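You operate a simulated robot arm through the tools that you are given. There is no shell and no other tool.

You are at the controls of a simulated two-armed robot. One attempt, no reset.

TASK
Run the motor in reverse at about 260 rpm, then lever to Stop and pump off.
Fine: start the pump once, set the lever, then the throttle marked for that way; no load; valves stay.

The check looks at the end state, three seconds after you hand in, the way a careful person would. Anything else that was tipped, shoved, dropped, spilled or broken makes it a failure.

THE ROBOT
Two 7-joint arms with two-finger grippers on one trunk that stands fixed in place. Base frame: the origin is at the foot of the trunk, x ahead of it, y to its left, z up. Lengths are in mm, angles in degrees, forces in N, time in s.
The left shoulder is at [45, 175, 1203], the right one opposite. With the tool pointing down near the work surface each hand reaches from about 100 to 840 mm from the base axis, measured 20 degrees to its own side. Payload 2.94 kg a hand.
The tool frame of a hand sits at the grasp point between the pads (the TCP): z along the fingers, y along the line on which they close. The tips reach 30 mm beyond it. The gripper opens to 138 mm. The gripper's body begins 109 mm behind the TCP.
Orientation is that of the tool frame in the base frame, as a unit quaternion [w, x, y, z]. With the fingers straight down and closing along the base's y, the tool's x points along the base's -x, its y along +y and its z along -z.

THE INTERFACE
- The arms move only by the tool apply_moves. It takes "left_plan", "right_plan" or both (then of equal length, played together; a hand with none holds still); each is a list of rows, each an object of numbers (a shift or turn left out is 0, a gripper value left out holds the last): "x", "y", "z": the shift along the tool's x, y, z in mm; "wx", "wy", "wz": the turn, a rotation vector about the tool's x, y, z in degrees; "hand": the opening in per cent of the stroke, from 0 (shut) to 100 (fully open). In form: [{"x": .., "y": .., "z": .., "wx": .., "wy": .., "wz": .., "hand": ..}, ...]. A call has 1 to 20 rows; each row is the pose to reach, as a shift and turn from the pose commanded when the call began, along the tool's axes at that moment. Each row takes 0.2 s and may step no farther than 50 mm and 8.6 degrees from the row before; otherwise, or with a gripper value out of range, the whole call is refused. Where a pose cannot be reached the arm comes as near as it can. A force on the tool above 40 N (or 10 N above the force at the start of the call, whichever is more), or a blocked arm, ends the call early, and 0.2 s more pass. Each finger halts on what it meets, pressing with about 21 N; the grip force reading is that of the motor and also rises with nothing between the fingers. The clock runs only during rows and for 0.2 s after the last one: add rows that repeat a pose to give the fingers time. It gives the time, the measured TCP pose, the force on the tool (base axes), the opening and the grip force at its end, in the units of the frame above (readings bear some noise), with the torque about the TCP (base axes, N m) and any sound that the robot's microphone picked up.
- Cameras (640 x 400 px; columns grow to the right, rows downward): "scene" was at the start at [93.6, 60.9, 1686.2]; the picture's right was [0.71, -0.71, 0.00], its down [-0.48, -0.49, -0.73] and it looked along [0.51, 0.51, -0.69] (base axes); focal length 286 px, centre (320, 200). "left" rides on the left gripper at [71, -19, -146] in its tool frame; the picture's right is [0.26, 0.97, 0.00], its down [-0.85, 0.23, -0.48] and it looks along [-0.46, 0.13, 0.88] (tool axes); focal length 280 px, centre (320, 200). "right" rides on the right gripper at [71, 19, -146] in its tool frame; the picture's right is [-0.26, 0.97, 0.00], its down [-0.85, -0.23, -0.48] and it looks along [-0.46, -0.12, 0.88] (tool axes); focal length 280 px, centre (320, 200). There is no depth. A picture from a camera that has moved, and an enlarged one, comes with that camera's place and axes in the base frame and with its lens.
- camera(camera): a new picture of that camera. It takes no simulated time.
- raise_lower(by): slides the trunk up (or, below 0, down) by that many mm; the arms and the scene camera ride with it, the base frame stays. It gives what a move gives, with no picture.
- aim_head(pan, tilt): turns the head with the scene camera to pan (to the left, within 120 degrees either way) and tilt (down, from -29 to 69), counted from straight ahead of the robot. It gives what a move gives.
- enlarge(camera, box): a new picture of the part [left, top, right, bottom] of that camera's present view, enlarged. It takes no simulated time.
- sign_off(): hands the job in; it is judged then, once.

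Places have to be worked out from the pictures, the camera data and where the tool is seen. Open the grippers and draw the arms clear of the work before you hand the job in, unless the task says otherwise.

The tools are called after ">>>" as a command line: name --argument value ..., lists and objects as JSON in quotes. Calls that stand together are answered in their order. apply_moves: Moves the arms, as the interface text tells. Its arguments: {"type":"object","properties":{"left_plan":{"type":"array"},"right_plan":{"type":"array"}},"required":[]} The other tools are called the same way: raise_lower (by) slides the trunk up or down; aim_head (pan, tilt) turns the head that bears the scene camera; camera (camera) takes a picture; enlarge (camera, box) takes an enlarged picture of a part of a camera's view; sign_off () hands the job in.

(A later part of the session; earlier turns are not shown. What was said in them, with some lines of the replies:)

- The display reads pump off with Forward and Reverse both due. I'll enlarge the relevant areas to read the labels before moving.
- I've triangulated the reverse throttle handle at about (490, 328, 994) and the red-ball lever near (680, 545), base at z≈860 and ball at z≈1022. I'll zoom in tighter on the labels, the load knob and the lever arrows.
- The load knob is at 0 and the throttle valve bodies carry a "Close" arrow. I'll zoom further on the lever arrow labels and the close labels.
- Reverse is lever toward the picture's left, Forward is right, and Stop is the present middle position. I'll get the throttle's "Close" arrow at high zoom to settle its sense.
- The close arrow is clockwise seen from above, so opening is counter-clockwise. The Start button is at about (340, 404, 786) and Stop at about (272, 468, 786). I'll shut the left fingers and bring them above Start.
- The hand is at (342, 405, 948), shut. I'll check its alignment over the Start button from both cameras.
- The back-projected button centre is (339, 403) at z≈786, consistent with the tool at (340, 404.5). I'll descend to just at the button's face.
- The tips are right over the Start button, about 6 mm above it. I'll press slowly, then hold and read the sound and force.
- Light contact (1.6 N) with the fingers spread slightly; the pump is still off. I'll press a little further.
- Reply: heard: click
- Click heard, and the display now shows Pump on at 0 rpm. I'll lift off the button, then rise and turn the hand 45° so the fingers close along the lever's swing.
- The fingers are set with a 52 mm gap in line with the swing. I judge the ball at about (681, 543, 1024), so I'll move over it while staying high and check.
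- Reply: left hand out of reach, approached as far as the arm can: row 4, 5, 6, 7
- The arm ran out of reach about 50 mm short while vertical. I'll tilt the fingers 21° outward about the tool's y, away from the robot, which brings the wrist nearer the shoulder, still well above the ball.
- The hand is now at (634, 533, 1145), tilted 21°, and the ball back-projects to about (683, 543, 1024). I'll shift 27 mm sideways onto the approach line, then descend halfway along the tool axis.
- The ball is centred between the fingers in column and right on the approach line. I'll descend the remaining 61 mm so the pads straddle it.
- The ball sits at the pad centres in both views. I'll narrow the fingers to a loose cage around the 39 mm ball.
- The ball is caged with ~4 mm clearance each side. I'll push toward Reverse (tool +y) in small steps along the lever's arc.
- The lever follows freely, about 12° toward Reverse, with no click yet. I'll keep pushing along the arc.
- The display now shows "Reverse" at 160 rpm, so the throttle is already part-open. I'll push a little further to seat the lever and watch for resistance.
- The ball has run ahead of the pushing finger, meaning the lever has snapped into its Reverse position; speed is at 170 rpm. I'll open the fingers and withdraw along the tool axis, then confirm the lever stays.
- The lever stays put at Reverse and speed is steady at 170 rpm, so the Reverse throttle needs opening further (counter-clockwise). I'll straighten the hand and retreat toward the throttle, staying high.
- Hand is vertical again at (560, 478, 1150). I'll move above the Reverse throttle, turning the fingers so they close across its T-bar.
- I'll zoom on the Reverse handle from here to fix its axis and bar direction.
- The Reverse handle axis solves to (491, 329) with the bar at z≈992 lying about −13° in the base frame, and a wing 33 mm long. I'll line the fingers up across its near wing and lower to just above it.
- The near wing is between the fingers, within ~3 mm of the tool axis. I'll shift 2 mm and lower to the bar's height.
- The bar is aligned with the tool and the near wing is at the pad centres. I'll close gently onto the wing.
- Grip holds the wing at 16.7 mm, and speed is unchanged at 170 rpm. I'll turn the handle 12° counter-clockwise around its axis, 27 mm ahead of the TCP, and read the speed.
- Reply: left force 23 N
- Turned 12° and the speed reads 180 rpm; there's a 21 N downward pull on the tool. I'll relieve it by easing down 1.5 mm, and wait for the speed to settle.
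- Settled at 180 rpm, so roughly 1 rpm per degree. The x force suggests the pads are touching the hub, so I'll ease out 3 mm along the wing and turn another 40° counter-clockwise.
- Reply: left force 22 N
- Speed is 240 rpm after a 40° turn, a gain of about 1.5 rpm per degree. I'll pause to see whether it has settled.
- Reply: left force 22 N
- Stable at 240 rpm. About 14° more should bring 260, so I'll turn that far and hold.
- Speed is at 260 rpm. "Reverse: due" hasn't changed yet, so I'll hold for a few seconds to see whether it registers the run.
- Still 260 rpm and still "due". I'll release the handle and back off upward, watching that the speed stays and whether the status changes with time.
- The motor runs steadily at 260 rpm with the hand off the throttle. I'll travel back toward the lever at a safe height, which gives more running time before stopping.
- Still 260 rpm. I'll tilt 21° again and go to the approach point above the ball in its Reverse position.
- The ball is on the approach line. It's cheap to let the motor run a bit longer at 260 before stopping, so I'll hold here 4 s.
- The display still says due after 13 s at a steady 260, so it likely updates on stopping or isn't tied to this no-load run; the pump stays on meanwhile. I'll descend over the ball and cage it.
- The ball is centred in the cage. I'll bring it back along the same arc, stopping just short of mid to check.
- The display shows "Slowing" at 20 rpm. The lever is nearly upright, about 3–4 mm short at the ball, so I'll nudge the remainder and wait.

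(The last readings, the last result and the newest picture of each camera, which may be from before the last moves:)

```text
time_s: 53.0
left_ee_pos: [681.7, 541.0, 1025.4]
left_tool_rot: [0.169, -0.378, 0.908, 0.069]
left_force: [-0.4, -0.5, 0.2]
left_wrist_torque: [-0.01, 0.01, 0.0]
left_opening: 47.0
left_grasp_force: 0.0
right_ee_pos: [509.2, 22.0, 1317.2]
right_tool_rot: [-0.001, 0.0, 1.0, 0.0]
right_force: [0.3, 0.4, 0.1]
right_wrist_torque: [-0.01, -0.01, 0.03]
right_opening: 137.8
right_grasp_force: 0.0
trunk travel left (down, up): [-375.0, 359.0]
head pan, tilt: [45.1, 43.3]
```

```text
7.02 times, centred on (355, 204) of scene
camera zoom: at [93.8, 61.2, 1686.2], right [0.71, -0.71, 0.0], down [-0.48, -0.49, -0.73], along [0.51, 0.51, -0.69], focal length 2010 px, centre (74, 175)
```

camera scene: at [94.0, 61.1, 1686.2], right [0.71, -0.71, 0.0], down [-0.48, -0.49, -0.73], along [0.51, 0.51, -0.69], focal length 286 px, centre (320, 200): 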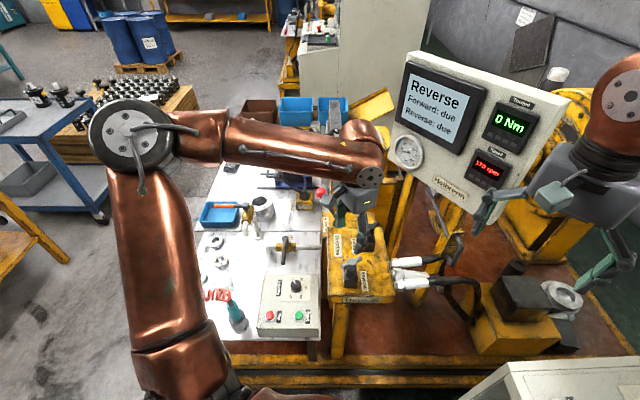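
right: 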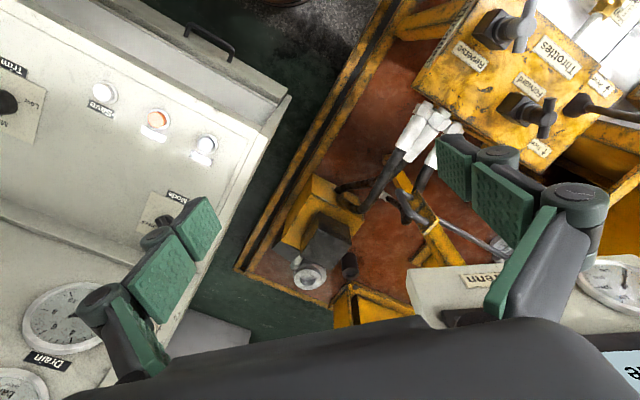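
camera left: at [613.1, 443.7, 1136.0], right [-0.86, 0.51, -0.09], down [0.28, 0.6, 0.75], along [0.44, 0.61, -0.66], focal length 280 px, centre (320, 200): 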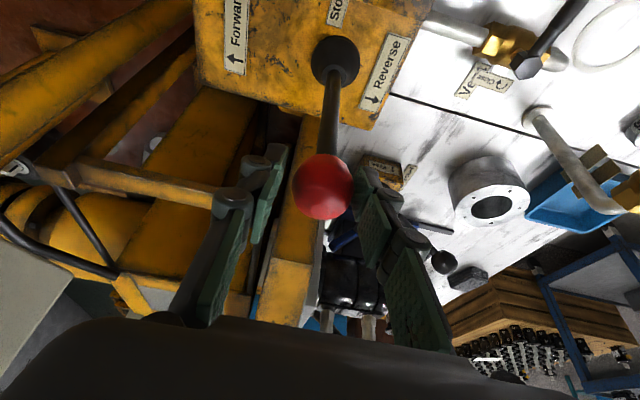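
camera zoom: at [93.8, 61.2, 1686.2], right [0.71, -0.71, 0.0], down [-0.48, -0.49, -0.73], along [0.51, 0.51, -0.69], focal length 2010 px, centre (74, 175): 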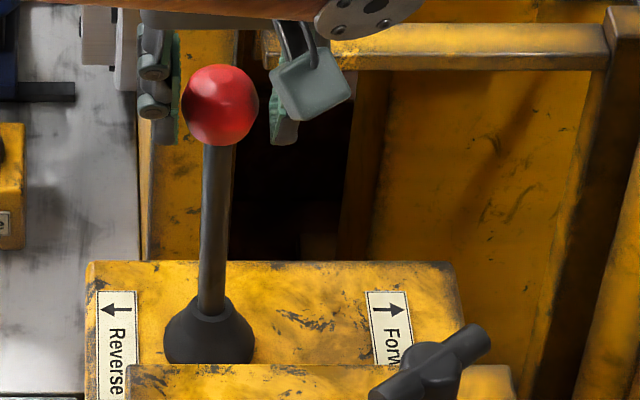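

The display now shows Pump on at 0 rpm, and the lever is ~2.5 mm off its original upright at the ball. I'll nudge it 3 mm to centre and wait to see whether the status updates.

>>> apply_moves --left_plan '[{"y": -1.5}, {"y": -3}, {"y": -3}, {"y": 0}, {"y": 0}, {"y": 0}, {"y": 0}, {"y": 0}]'

>>> enlarge --camera "scene" --box '[310, 175, 400, 232]'

>>> enlarge --camera "scene" --box '[380, 40, 580, 220]'

```text
time_s: 54.8
left_ee_pos: [681.5, 541.8, 1025.5]
left_tool_rot: [0.168, -0.376, 0.908, 0.069]
left_force: [0.5, 1.1, 0.4]
left_wrist_torque: [0.02, -0.01, 0.02]
left_opening: 46.8
left_grasp_force: 0.0
right_ee_pos: [510.0, 20.5, 1317.6]
right_tool_rot: [0.0, 0.0, 1.0, 0.001]
right_force: [-0.6, -0.1, -0.4]
right_wrist_torque: [0.03, -0.01, -0.03]
right_opening: 137.9
right_grasp_force: 0.1
trunk travel left (down, up): [-375.0, 359.0]
head pan, tilt: [45.1, 43.3]
```

```text
7.02 times, centred on (355, 204) of scene
camera zoom: at [93.8, 61.2, 1686.2], right [0.71, -0.71, 0.0], down [-0.48, -0.49, -0.73], along [0.51, 0.51, -0.69], focal length 2010 px, centre (74, 175)
```

zoom: 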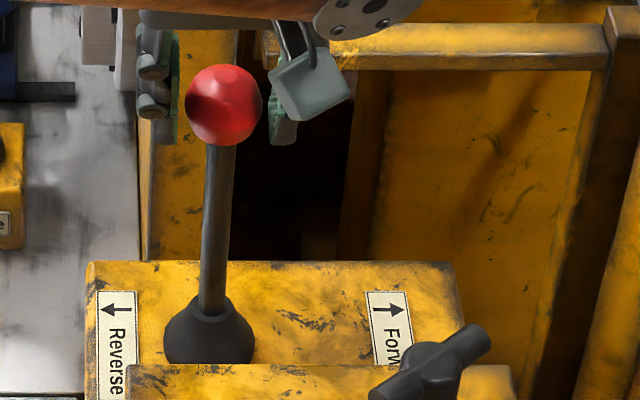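

```text
2.22 times, centred on (480, 130) of scene
camera zoom: at [93.8, 61.2, 1686.2], right [0.71, -0.71, 0.0], down [-0.48, -0.49, -0.73], along [0.51, 0.51, -0.69], focal length 636 px, centre (-36, 356)
```

zoom: 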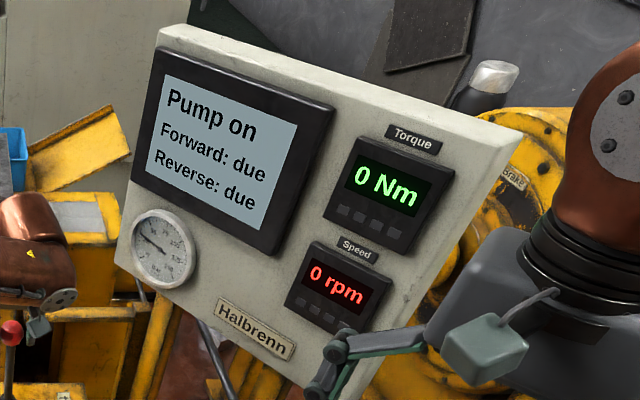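

The lever is back exactly at its original upright Stop position, with 0 rpm. I'll open the fingers, withdraw along the tool axis, and straighten the hand.

>>> apply_moves --left_plan '[{"hand": 60}, {"hand": 60}, {"hand": 60}, {"z": -30}, {"z": -65}, {"z": -100}, {"z": -135}, {"x": 25.3, "y": 14.4, "z": -145, "wy": 7}, {"x": 50.6, "y": 28.8, "z": -155, "wy": 14}, {"x": 75.9, "y": 43.2, "z": -164, "wy": 21}, {"x": 75.9, "y": 43.2, "z": -164, "wy": 21}]'

>>> enlarge --camera "scene" --box '[270, 60, 530, 240]'

```text
time_s: 57.2
left_ee_pos: [561.0, 479.7, 1152.2]
left_tool_rot: [0.0, -0.383, 0.924, -0.001]
left_force: [-0.1, -0.6, -0.4]
left_wrist_torque: [-0.01, 0.02, -0.01]
left_opening: 82.8
left_grasp_force: 0.1
right_ee_pos: [509.8, 21.8, 1316.9]
right_tool_rot: [-0.002, 0.0, 1.0, 0.0]
right_force: [0.0, -1.1, 1.0]
right_wrist_torque: [0.01, 0.01, 0.02]
right_opening: 138.1
right_grasp_force: 0.1
trunk travel left (down, up): [-375.0, 359.0]
head pan, tilt: [45.1, 43.3]
```

```text
2.22 times, centred on (400, 150) of scene
camera zoom: at [94.2, 61.2, 1686.2], right [0.71, -0.71, 0.0], down [-0.48, -0.49, -0.73], along [0.51, 0.51, -0.69], focal length 636 px, centre (142, 311)
```

zoom: 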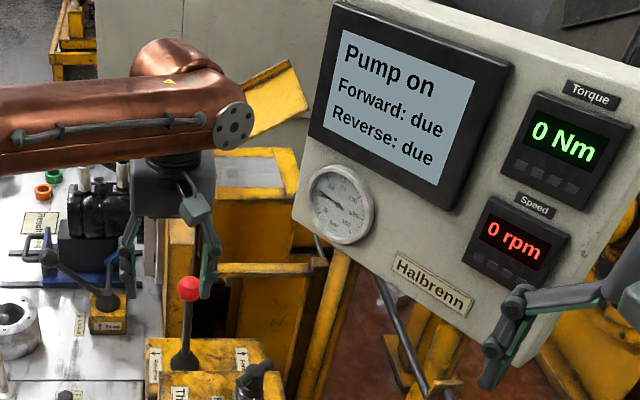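

The lever stays at Stop with the hand clear. Next I'll shut the fingers, turn back square, and move above the pump Stop button at about (272, 468).

>>> apply_moves --left_plan '[{"x": 26.6, "y": 24.4, "z": 0, "wz": 5.6, "hand": 0}, {"x": 53.1, "y": 48.9, "z": 0, "wz": 11.3}, {"x": 79.7, "y": 73.3, "z": 0, "wz": 16.9}, {"x": 106.3, "y": 97.8, "z": 0, "wz": 22.5}, {"x": 132.8, "y": 122.2, "z": 10, "wz": 28.1}, {"x": 159.4, "y": 146.6, "z": 20, "wz": 33.8}, {"x": 185.9, "y": 171.1, "z": 40, "wz": 39.4}, {"x": 212.5, "y": 195.5, "z": 70, "wz": 45}, {"x": 212.5, "y": 195.5, "z": 110, "wz": 45}, {"x": 212.5, "y": 195.5, "z": 151, "wz": 45}, {"x": 212.5, "y": 195.5, "z": 191, "wz": 45}, {"x": 212.5, "y": 195.5, "z": 201, "wz": 45}, {"x": 212.5, "y": 195.5, "z": 201, "wz": 45}]'

>>> camera --camera "left"

>>> camera --camera "scene"

```text
time_s: 60.0
left_ee_pos: [281.9, 482.7, 945.6]
left_tool_rot: [0.0, 0.0, 1.0, -0.002]
left_force: [0.1, 0.1, -0.1]
left_wrist_torque: [0.02, 0.01, 0.01]
left_opening: 0.0
left_grasp_force: 21.1
left hand out of reach, approached as far as the arm can: row 9, 10, 11, 12, 13
right_ee_pos: [510.5, 22.1, 1316.2]
right_tool_rot: [0.0, -0.001, 1.0, 0.0]
right_force: [0.7, 0.3, -0.2]
right_wrist_torque: [-0.04, 0.01, -0.01]
right_opening: 138.0
right_grasp_force: 0.0
trunk travel left (down, up): [-375.0, 359.0]
head pan, tilt: [45.1, 43.3]
```

```text
taken
camera left: at [213.0, 463.5, 1092.5], right [-0.26, 0.96, 0.0], down [0.85, 0.23, 0.47], along [0.46, 0.12, -0.88], focal length 280 px, centre (320, 200)
```

left: 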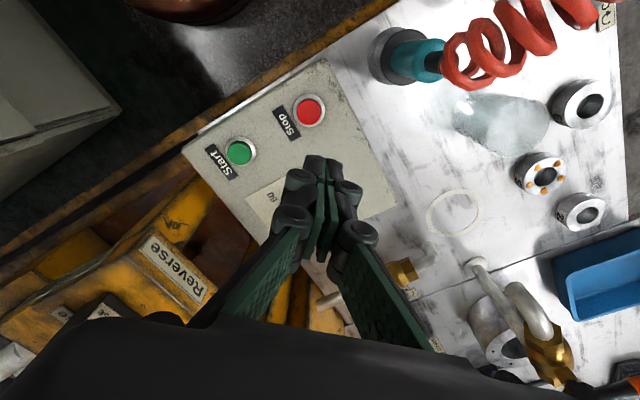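

```text
taken
camera scene: at [93.6, 62.4, 1686.2], right [0.71, -0.71, 0.0], down [-0.48, -0.49, -0.73], along [0.51, 0.51, -0.69], focal length 286 px, centre (320, 200)
```

scene: 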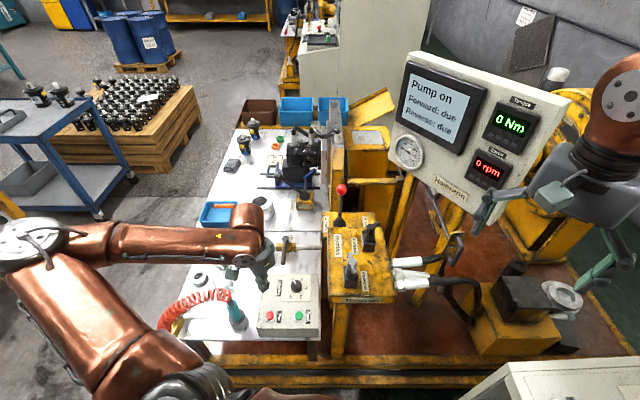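

The arm stopped ~17 mm short at a limit: the hand is at (282, 483, 946), while the Stop button confirms at (272, 467.5). I'll turn the hand 20° in line with the arm to ease the wrist and move the rest.

>>> apply_moves --left_plan '[{"wz": -7}, {"x": 3, "y": -5, "wz": -14}, {"x": 6, "y": -10, "wz": -20}, {"x": 10, "y": -15.3, "wz": -20}, {"x": 10, "y": -15.3, "z": 15, "wz": -20}, {"x": 10, "y": -15.3, "z": 30, "wz": -20}]'

>>> camera --camera "left"

```text
time_s: 61.4
left_ee_pos: [282.3, 477.5, 917.8]
left_tool_rot: [-0.002, -0.175, 0.985, -0.002]
left_force: [-0.3, -1.0, 0.0]
left_wrist_torque: [-0.03, 0.01, 0.02]
left_opening: 0.0
left_grasp_force: 20.7
left hand out of reach, approached as far as the arm can: row 2, 3, 4, 5, 6
right_ee_pos: [510.0, 22.4, 1317.4]
right_tool_rot: [-0.001, 0.0, 1.0, -0.001]
right_force: [-0.2, -1.1, -0.4]
right_wrist_torque: [-0.01, -0.04, -0.03]
right_opening: 138.3
right_grasp_force: 0.1
trunk travel left (down, up): [-375.0, 359.0]
head pan, tilt: [45.1, 43.3]
```

```text
taken
camera left: at [225.0, 434.7, 1063.6], right [-0.58, 0.82, 0.0], down [0.72, 0.51, 0.47], along [0.39, 0.27, -0.88], focal length 280 px, centre (320, 200)
```

left: 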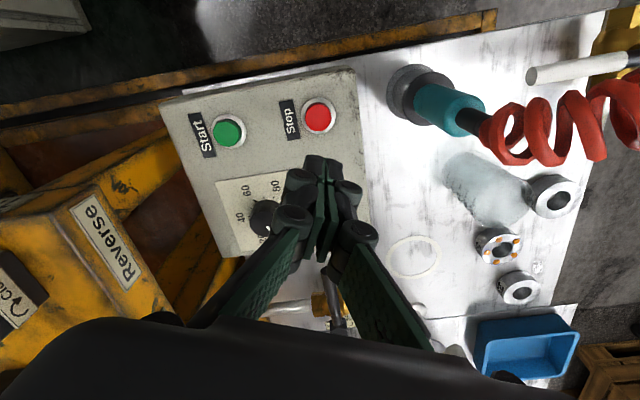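

Still held off by ~14 mm, which looks like the elbow being folded up near the shoulder. Raising the trunk 150 mm will give the arm more room; everything moves upward, clear of the work.

>>> raise_lower --by 150

```text
time_s: 63.1
left_ee_pos: [284.7, 475.5, 1064.8]
left_tool_rot: [0.0, -0.174, 0.985, -0.001]
left_force: [0.8, -1.0, 0.7]
left_wrist_torque: [-0.02, 0.01, 0.0]
left_opening: 0.0
left_grasp_force: 20.6
right_ee_pos: [509.0, 21.4, 1466.5]
right_tool_rot: [-0.001, 0.001, 1.0, -0.001]
right_force: [0.2, 0.0, 0.0]
right_wrist_torque: [0.04, 0.01, 0.0]
right_opening: 137.9
right_grasp_force: 0.1
trunk travel left (down, up): [-525.0, 209.0]
head pan, tilt: [45.1, 43.3]
```

Trunk is raised and the hand is at about (284, 476, 1066). I'll descend to z≈900 first and then shift over the Stop button.

>>> apply_moves --left_plan '[{"z": 40}, {"z": 80}, {"z": 110}, {"x": 5, "y": -2, "z": 140}, {"x": 10, "y": -3.5, "z": 155}, {"x": 13.9, "y": -4.5, "z": 165}, {"x": 13.9, "y": -4.5, "z": 165}]'

>>> camera --camera "left"

```text
time_s: 64.8
left_ee_pos: [272.5, 467.6, 901.5]
left_tool_rot: [0.0, -0.174, 0.985, -0.001]
left_force: [0.3, 0.0, 0.5]
left_wrist_torque: [0.02, 0.03, 0.04]
left_opening: 0.1
left_grasp_force: 20.8
right_ee_pos: [509.2, 21.4, 1467.0]
right_tool_rot: [-0.001, 0.0, 1.0, 0.0]
right_force: [-0.7, 0.8, 0.7]
right_wrist_torque: [0.03, -0.03, -0.02]
right_opening: 137.8
right_grasp_force: 0.1
trunk travel left (down, up): [-525.0, 209.0]
head pan, tilt: [45.1, 43.3]
```

```text
taken
camera left: at [213.5, 424.9, 1048.1], right [-0.58, 0.82, 0.0], down [0.72, 0.51, 0.48], along [0.39, 0.27, -0.88], focal length 280 px, centre (320, 200)
```

left: 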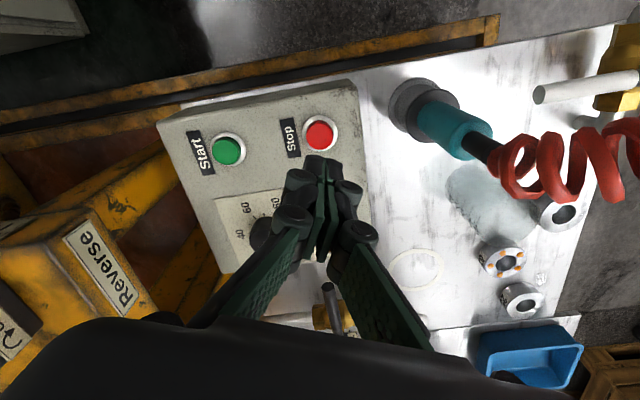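

The hand is now at (272, 468, 901) and the red button lies right on the tool axis. I'll descend close, then press slowly.

>>> apply_moves --left_plan '[{"z": 35}, {"z": 62}, {"z": 78}, {"z": 84}, {"z": 87}, {"z": 89}, {"z": 90.5}, {"z": 92}]'

>>> enlarge --camera "left" --box '[240, 110, 400, 210]'

>>> camera --camera "scene"

```text
time_s: 66.5
left_ee_pos: [272.9, 466.5, 810.1]
left_tool_rot: [0.001, -0.173, 0.985, 0.0]
left_force: [0.0, 0.1, 7.5]
left_wrist_torque: [0.03, 0.01, 0.04]
left_opening: 5.9
left_grasp_force: 28.0
right_ee_pos: [509.8, 19.9, 1469.1]
right_tool_rot: [0.0, 0.0, 1.0, 0.0]
right_force: [0.5, -0.5, 0.0]
right_wrist_torque: [0.0, 0.03, 0.01]
right_opening: 137.9
right_grasp_force: 0.0
trunk travel left (down, up): [-525.0, 209.0]
head pan, tilt: [45.1, 43.3]
heard: click
```

```text
4.00 times, centred on (320, 160) of left
camera zoom: at [214.5, 423.9, 955.8], right [-0.58, 0.82, 0.0], down [0.72, 0.51, 0.48], along [0.39, 0.27, -0.88], focal length 1122 px, centre (320, 360)
```

zoom: 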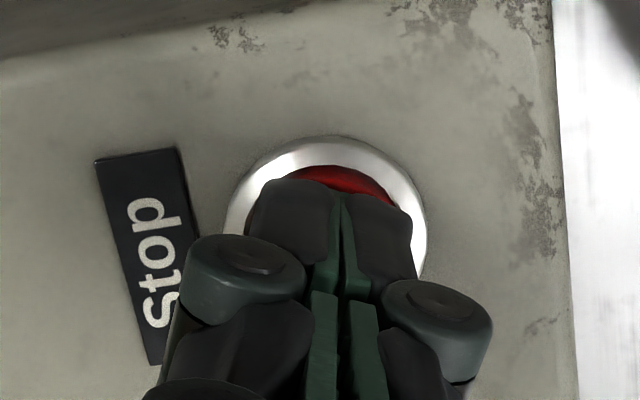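

```text
taken
camera scene: at [49.1, 60.5, 1836.3], right [0.71, -0.71, 0.0], down [-0.48, -0.49, -0.73], along [0.51, 0.52, -0.69], focal length 286 px, centre (320, 200)
```

scene: 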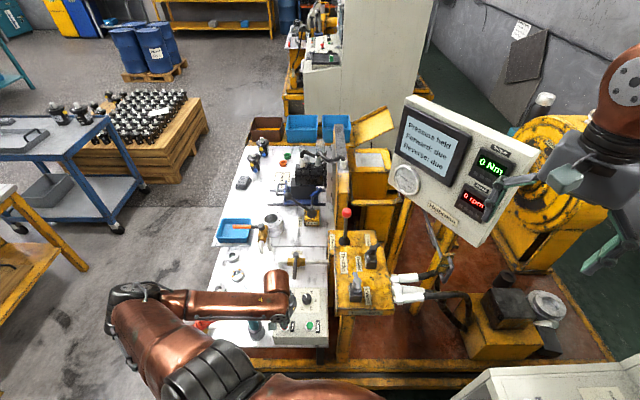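

Click heard, and the display text changed. I'll lift off the button and read the panel.

>>> apply_moves --left_plan '[{"z": -15}, {"z": -50}, {"z": -95}, {"z": -140}, {"z": -185}, {"z": -230}, {"z": -270}]'

>>> enlarge --camera "scene" --box '[375, 80, 535, 250]'

>>> enlarge --camera "scene" --box '[220, 190, 400, 360]'

```text
time_s: 68.2
left_ee_pos: [272.8, 467.3, 1079.6]
left_tool_rot: [0.0, -0.174, 0.985, 0.0]
left_force: [-0.4, 0.2, -0.4]
left_wrist_torque: [0.03, -0.01, 0.01]
left_opening: 0.0
left_grasp_force: 29.0
right_ee_pos: [509.0, 19.7, 1467.2]
right_tool_rot: [0.001, 0.0, 1.0, 0.0]
right_force: [-0.1, -0.4, -0.3]
right_wrist_torque: [0.07, -0.03, 0.05]
right_opening: 138.0
right_grasp_force: 0.0
trunk travel left (down, up): [-525.0, 209.0]
head pan, tilt: [45.1, 43.3]
```

```text
2.35 times, centred on (455, 165) of scene
camera zoom: at [49.4, 58.8, 1836.3], right [0.71, -0.71, 0.0], down [-0.48, -0.48, -0.73], along [0.51, 0.52, -0.69], focal length 674 px, centre (2, 282)
```

zoom: 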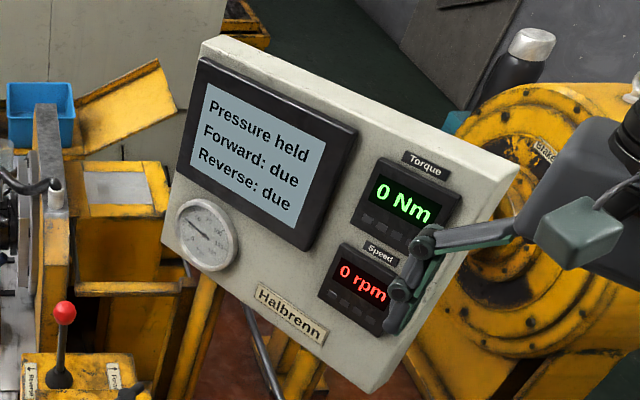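

```text
2.35 times, centred on (310, 275) of scene
camera zoom: at [49.4, 58.8, 1836.3], right [0.71, -0.71, 0.0], down [-0.48, -0.48, -0.73], along [0.51, 0.52, -0.69], focal length 674 px, centre (344, 24)
```

zoom: 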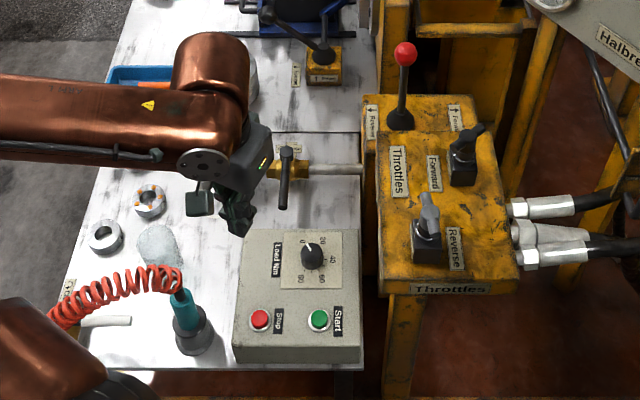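

The pump is off ("Pressure held", which is expected since the valves are to stay), with 0 rpm and the lever upright at Stop. I'll open the left gripper and draw the arm up and clear.

>>> apply_moves --left_plan '[{"z": -45, "hand": 100}, {"z": -90, "hand": 100}, {"x": -20, "y": 20, "z": -135}, {"x": -40, "y": 40, "z": -180}, {"x": -60, "y": 60, "z": -220}, {"x": -80, "y": 80, "z": -260}, {"x": -80, "y": 80, "z": -290}, {"x": -80, "y": 80, "z": -290}, {"x": -80, "y": 80, "z": -290}]'

>>> camera --camera "scene"

>>> enlarge --camera "scene" --box '[280, 80, 535, 250]'

```text
refused: row 3 steps farther than a row can; nothing moved
```

```text
taken
camera scene: at [49.4, 58.8, 1836.3], right [0.71, -0.71, 0.0], down [-0.48, -0.48, -0.73], along [0.51, 0.52, -0.69], focal length 286 px, centre (320, 200)
```

scene: 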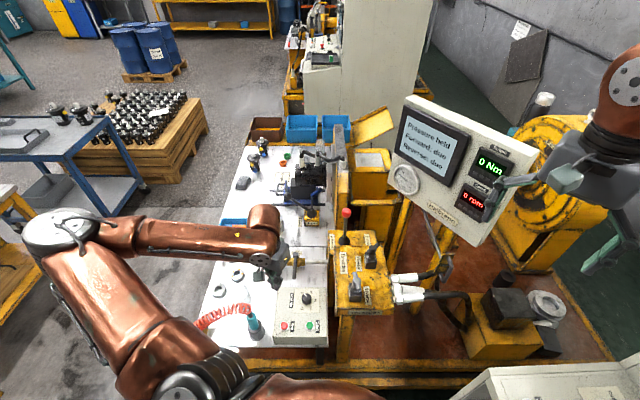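

```text
2.35 times, centred on (408, 165) of scene
camera zoom: at [49.4, 58.8, 1836.3], right [0.71, -0.71, 0.0], down [-0.48, -0.48, -0.73], along [0.51, 0.52, -0.69], focal length 674 px, centre (114, 282)
```

zoom: 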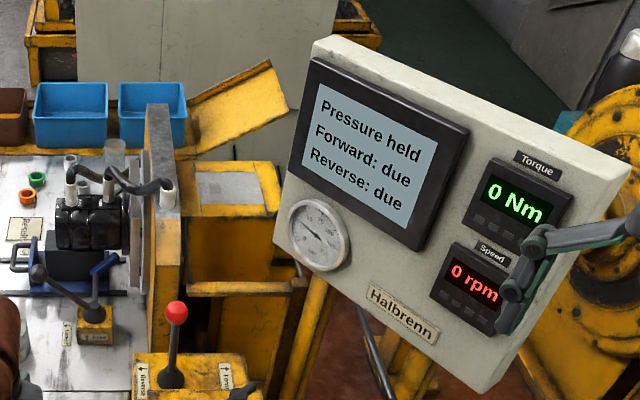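

One row's step was too long, so nothing moved. I'll repeat it with shorter steps.

>>> apply_moves --left_plan '[{"z": -40, "hand": 100}, {"z": -80}, {"x": -15, "y": 15, "z": -115}, {"x": -30, "y": 30, "z": -150}, {"x": -50, "y": 50, "z": -180}, {"x": -70, "y": 70, "z": -210}, {"x": -80, "y": 80, "z": -240}, {"x": -80, "y": 80, "z": -260}, {"x": -80, "y": 80, "z": -260}, {"x": -80, "y": 80, "z": -260}]'

>>> camera --camera "scene"

>>> enlarge --camera "scene" --box '[220, 190, 400, 360]'

>>> enlarge --camera "scene" --box '[375, 80, 535, 250]'

```text
time_s: 70.3
left_ee_pos: [322.1, 571.0, 1340.2]
left_tool_rot: [0.001, -0.173, 0.985, 0.0]
left_force: [0.0, -0.8, 0.3]
left_wrist_torque: [0.02, 0.0, 0.02]
left_opening: 137.9
left_grasp_force: 0.0
right_ee_pos: [509.5, 20.4, 1467.4]
right_tool_rot: [-0.001, 0.0, 1.0, 0.0]
right_force: [-0.1, 0.1, -1.1]
right_wrist_torque: [0.03, -0.01, -0.01]
right_opening: 137.8
right_grasp_force: 0.2
trunk travel left (down, up): [-525.0, 209.0]
head pan, tilt: [45.1, 43.3]
```

```text
taken
camera scene: at [49.5, 60.7, 1836.2], right [0.71, -0.71, 0.0], down [-0.48, -0.49, -0.73], along [0.51, 0.52, -0.69], focal length 286 px, centre (320, 200)
```

scene: 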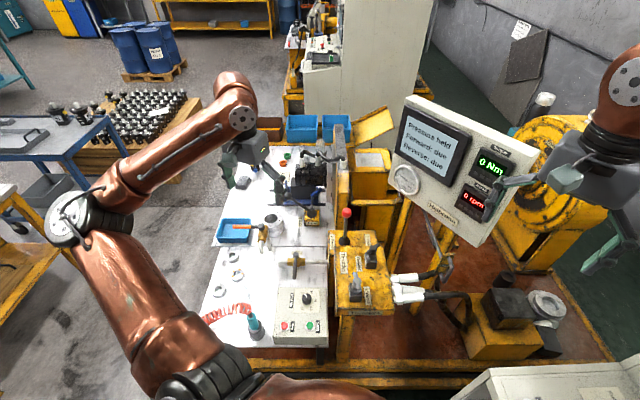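

```text
2.35 times, centred on (310, 275) of scene
camera zoom: at [49.5, 60.7, 1836.2], right [0.71, -0.71, 0.0], down [-0.48, -0.49, -0.73], along [0.51, 0.52, -0.69], focal length 674 px, centre (344, 24)
```

zoom: 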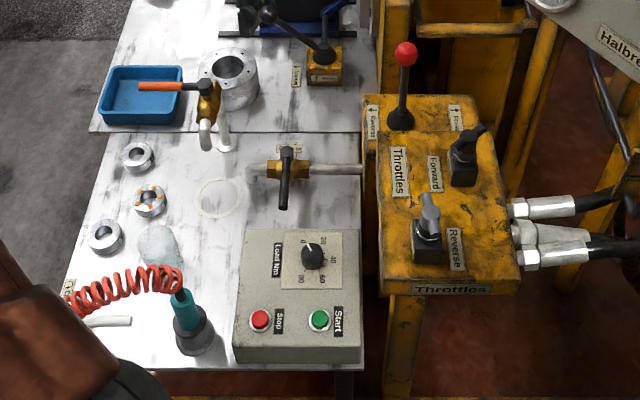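

```text
2.35 times, centred on (455, 165) of scene
camera zoom: at [49.5, 60.7, 1836.2], right [0.71, -0.71, 0.0], down [-0.48, -0.49, -0.73], along [0.51, 0.52, -0.69], focal length 674 px, centre (2, 282)
```

zoom: 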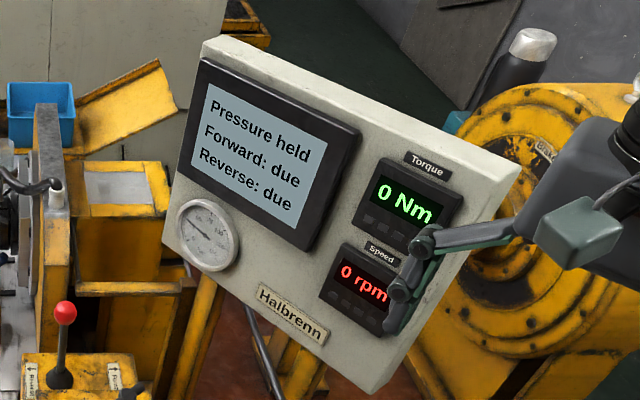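

The bench is as it should be: pump off, lever upright at Stop, load knob at 0, valves untouched, nothing disturbed, and both arms clear with grippers open. The motor ran in Reverse at a steady 260 rpm for about 15 s. The panel still reads "Reverse: due", but every step asked for has been carried out, so I'm handing in.

>>> sign_off

```text
The job is handed in.
```

I ran the motor in reverse at a steady 260 rpm for about 15 seconds. Then I put the lever back to Stop and switched the pump off. The panel never cleared its "Reverse: due" line, even after the run and shutdown.

- **Sequence:** I started the pump once, set the lever to Reverse, then opened the throttle marked Reverse. It was already part-open: the motor turned at 170 rpm as soon as the lever was set. I opened it about 66° further to reach 260.
- **"Reverse: due":** I don't know what that line tracks. My guess is a test beyond this no-load run, but I couldn't confirm it, and I left the pump off because you asked for only one start.
- **Pressure:** After the pump stopped, the panel read "Pressure held". I left it that way because the valves were to stay.
- **How it stands now:** The motor is at 0 rpm, the lever is upright at Stop and the load knob is at 0. The Reverse throttle is still at its 260 rpm setting. Both arms are clear with the grippers open, and I saw nothing else disturbed.
- **Trunk:** I raised it 150 mm so the left arm could reach the pump's Stop button, and left it there.
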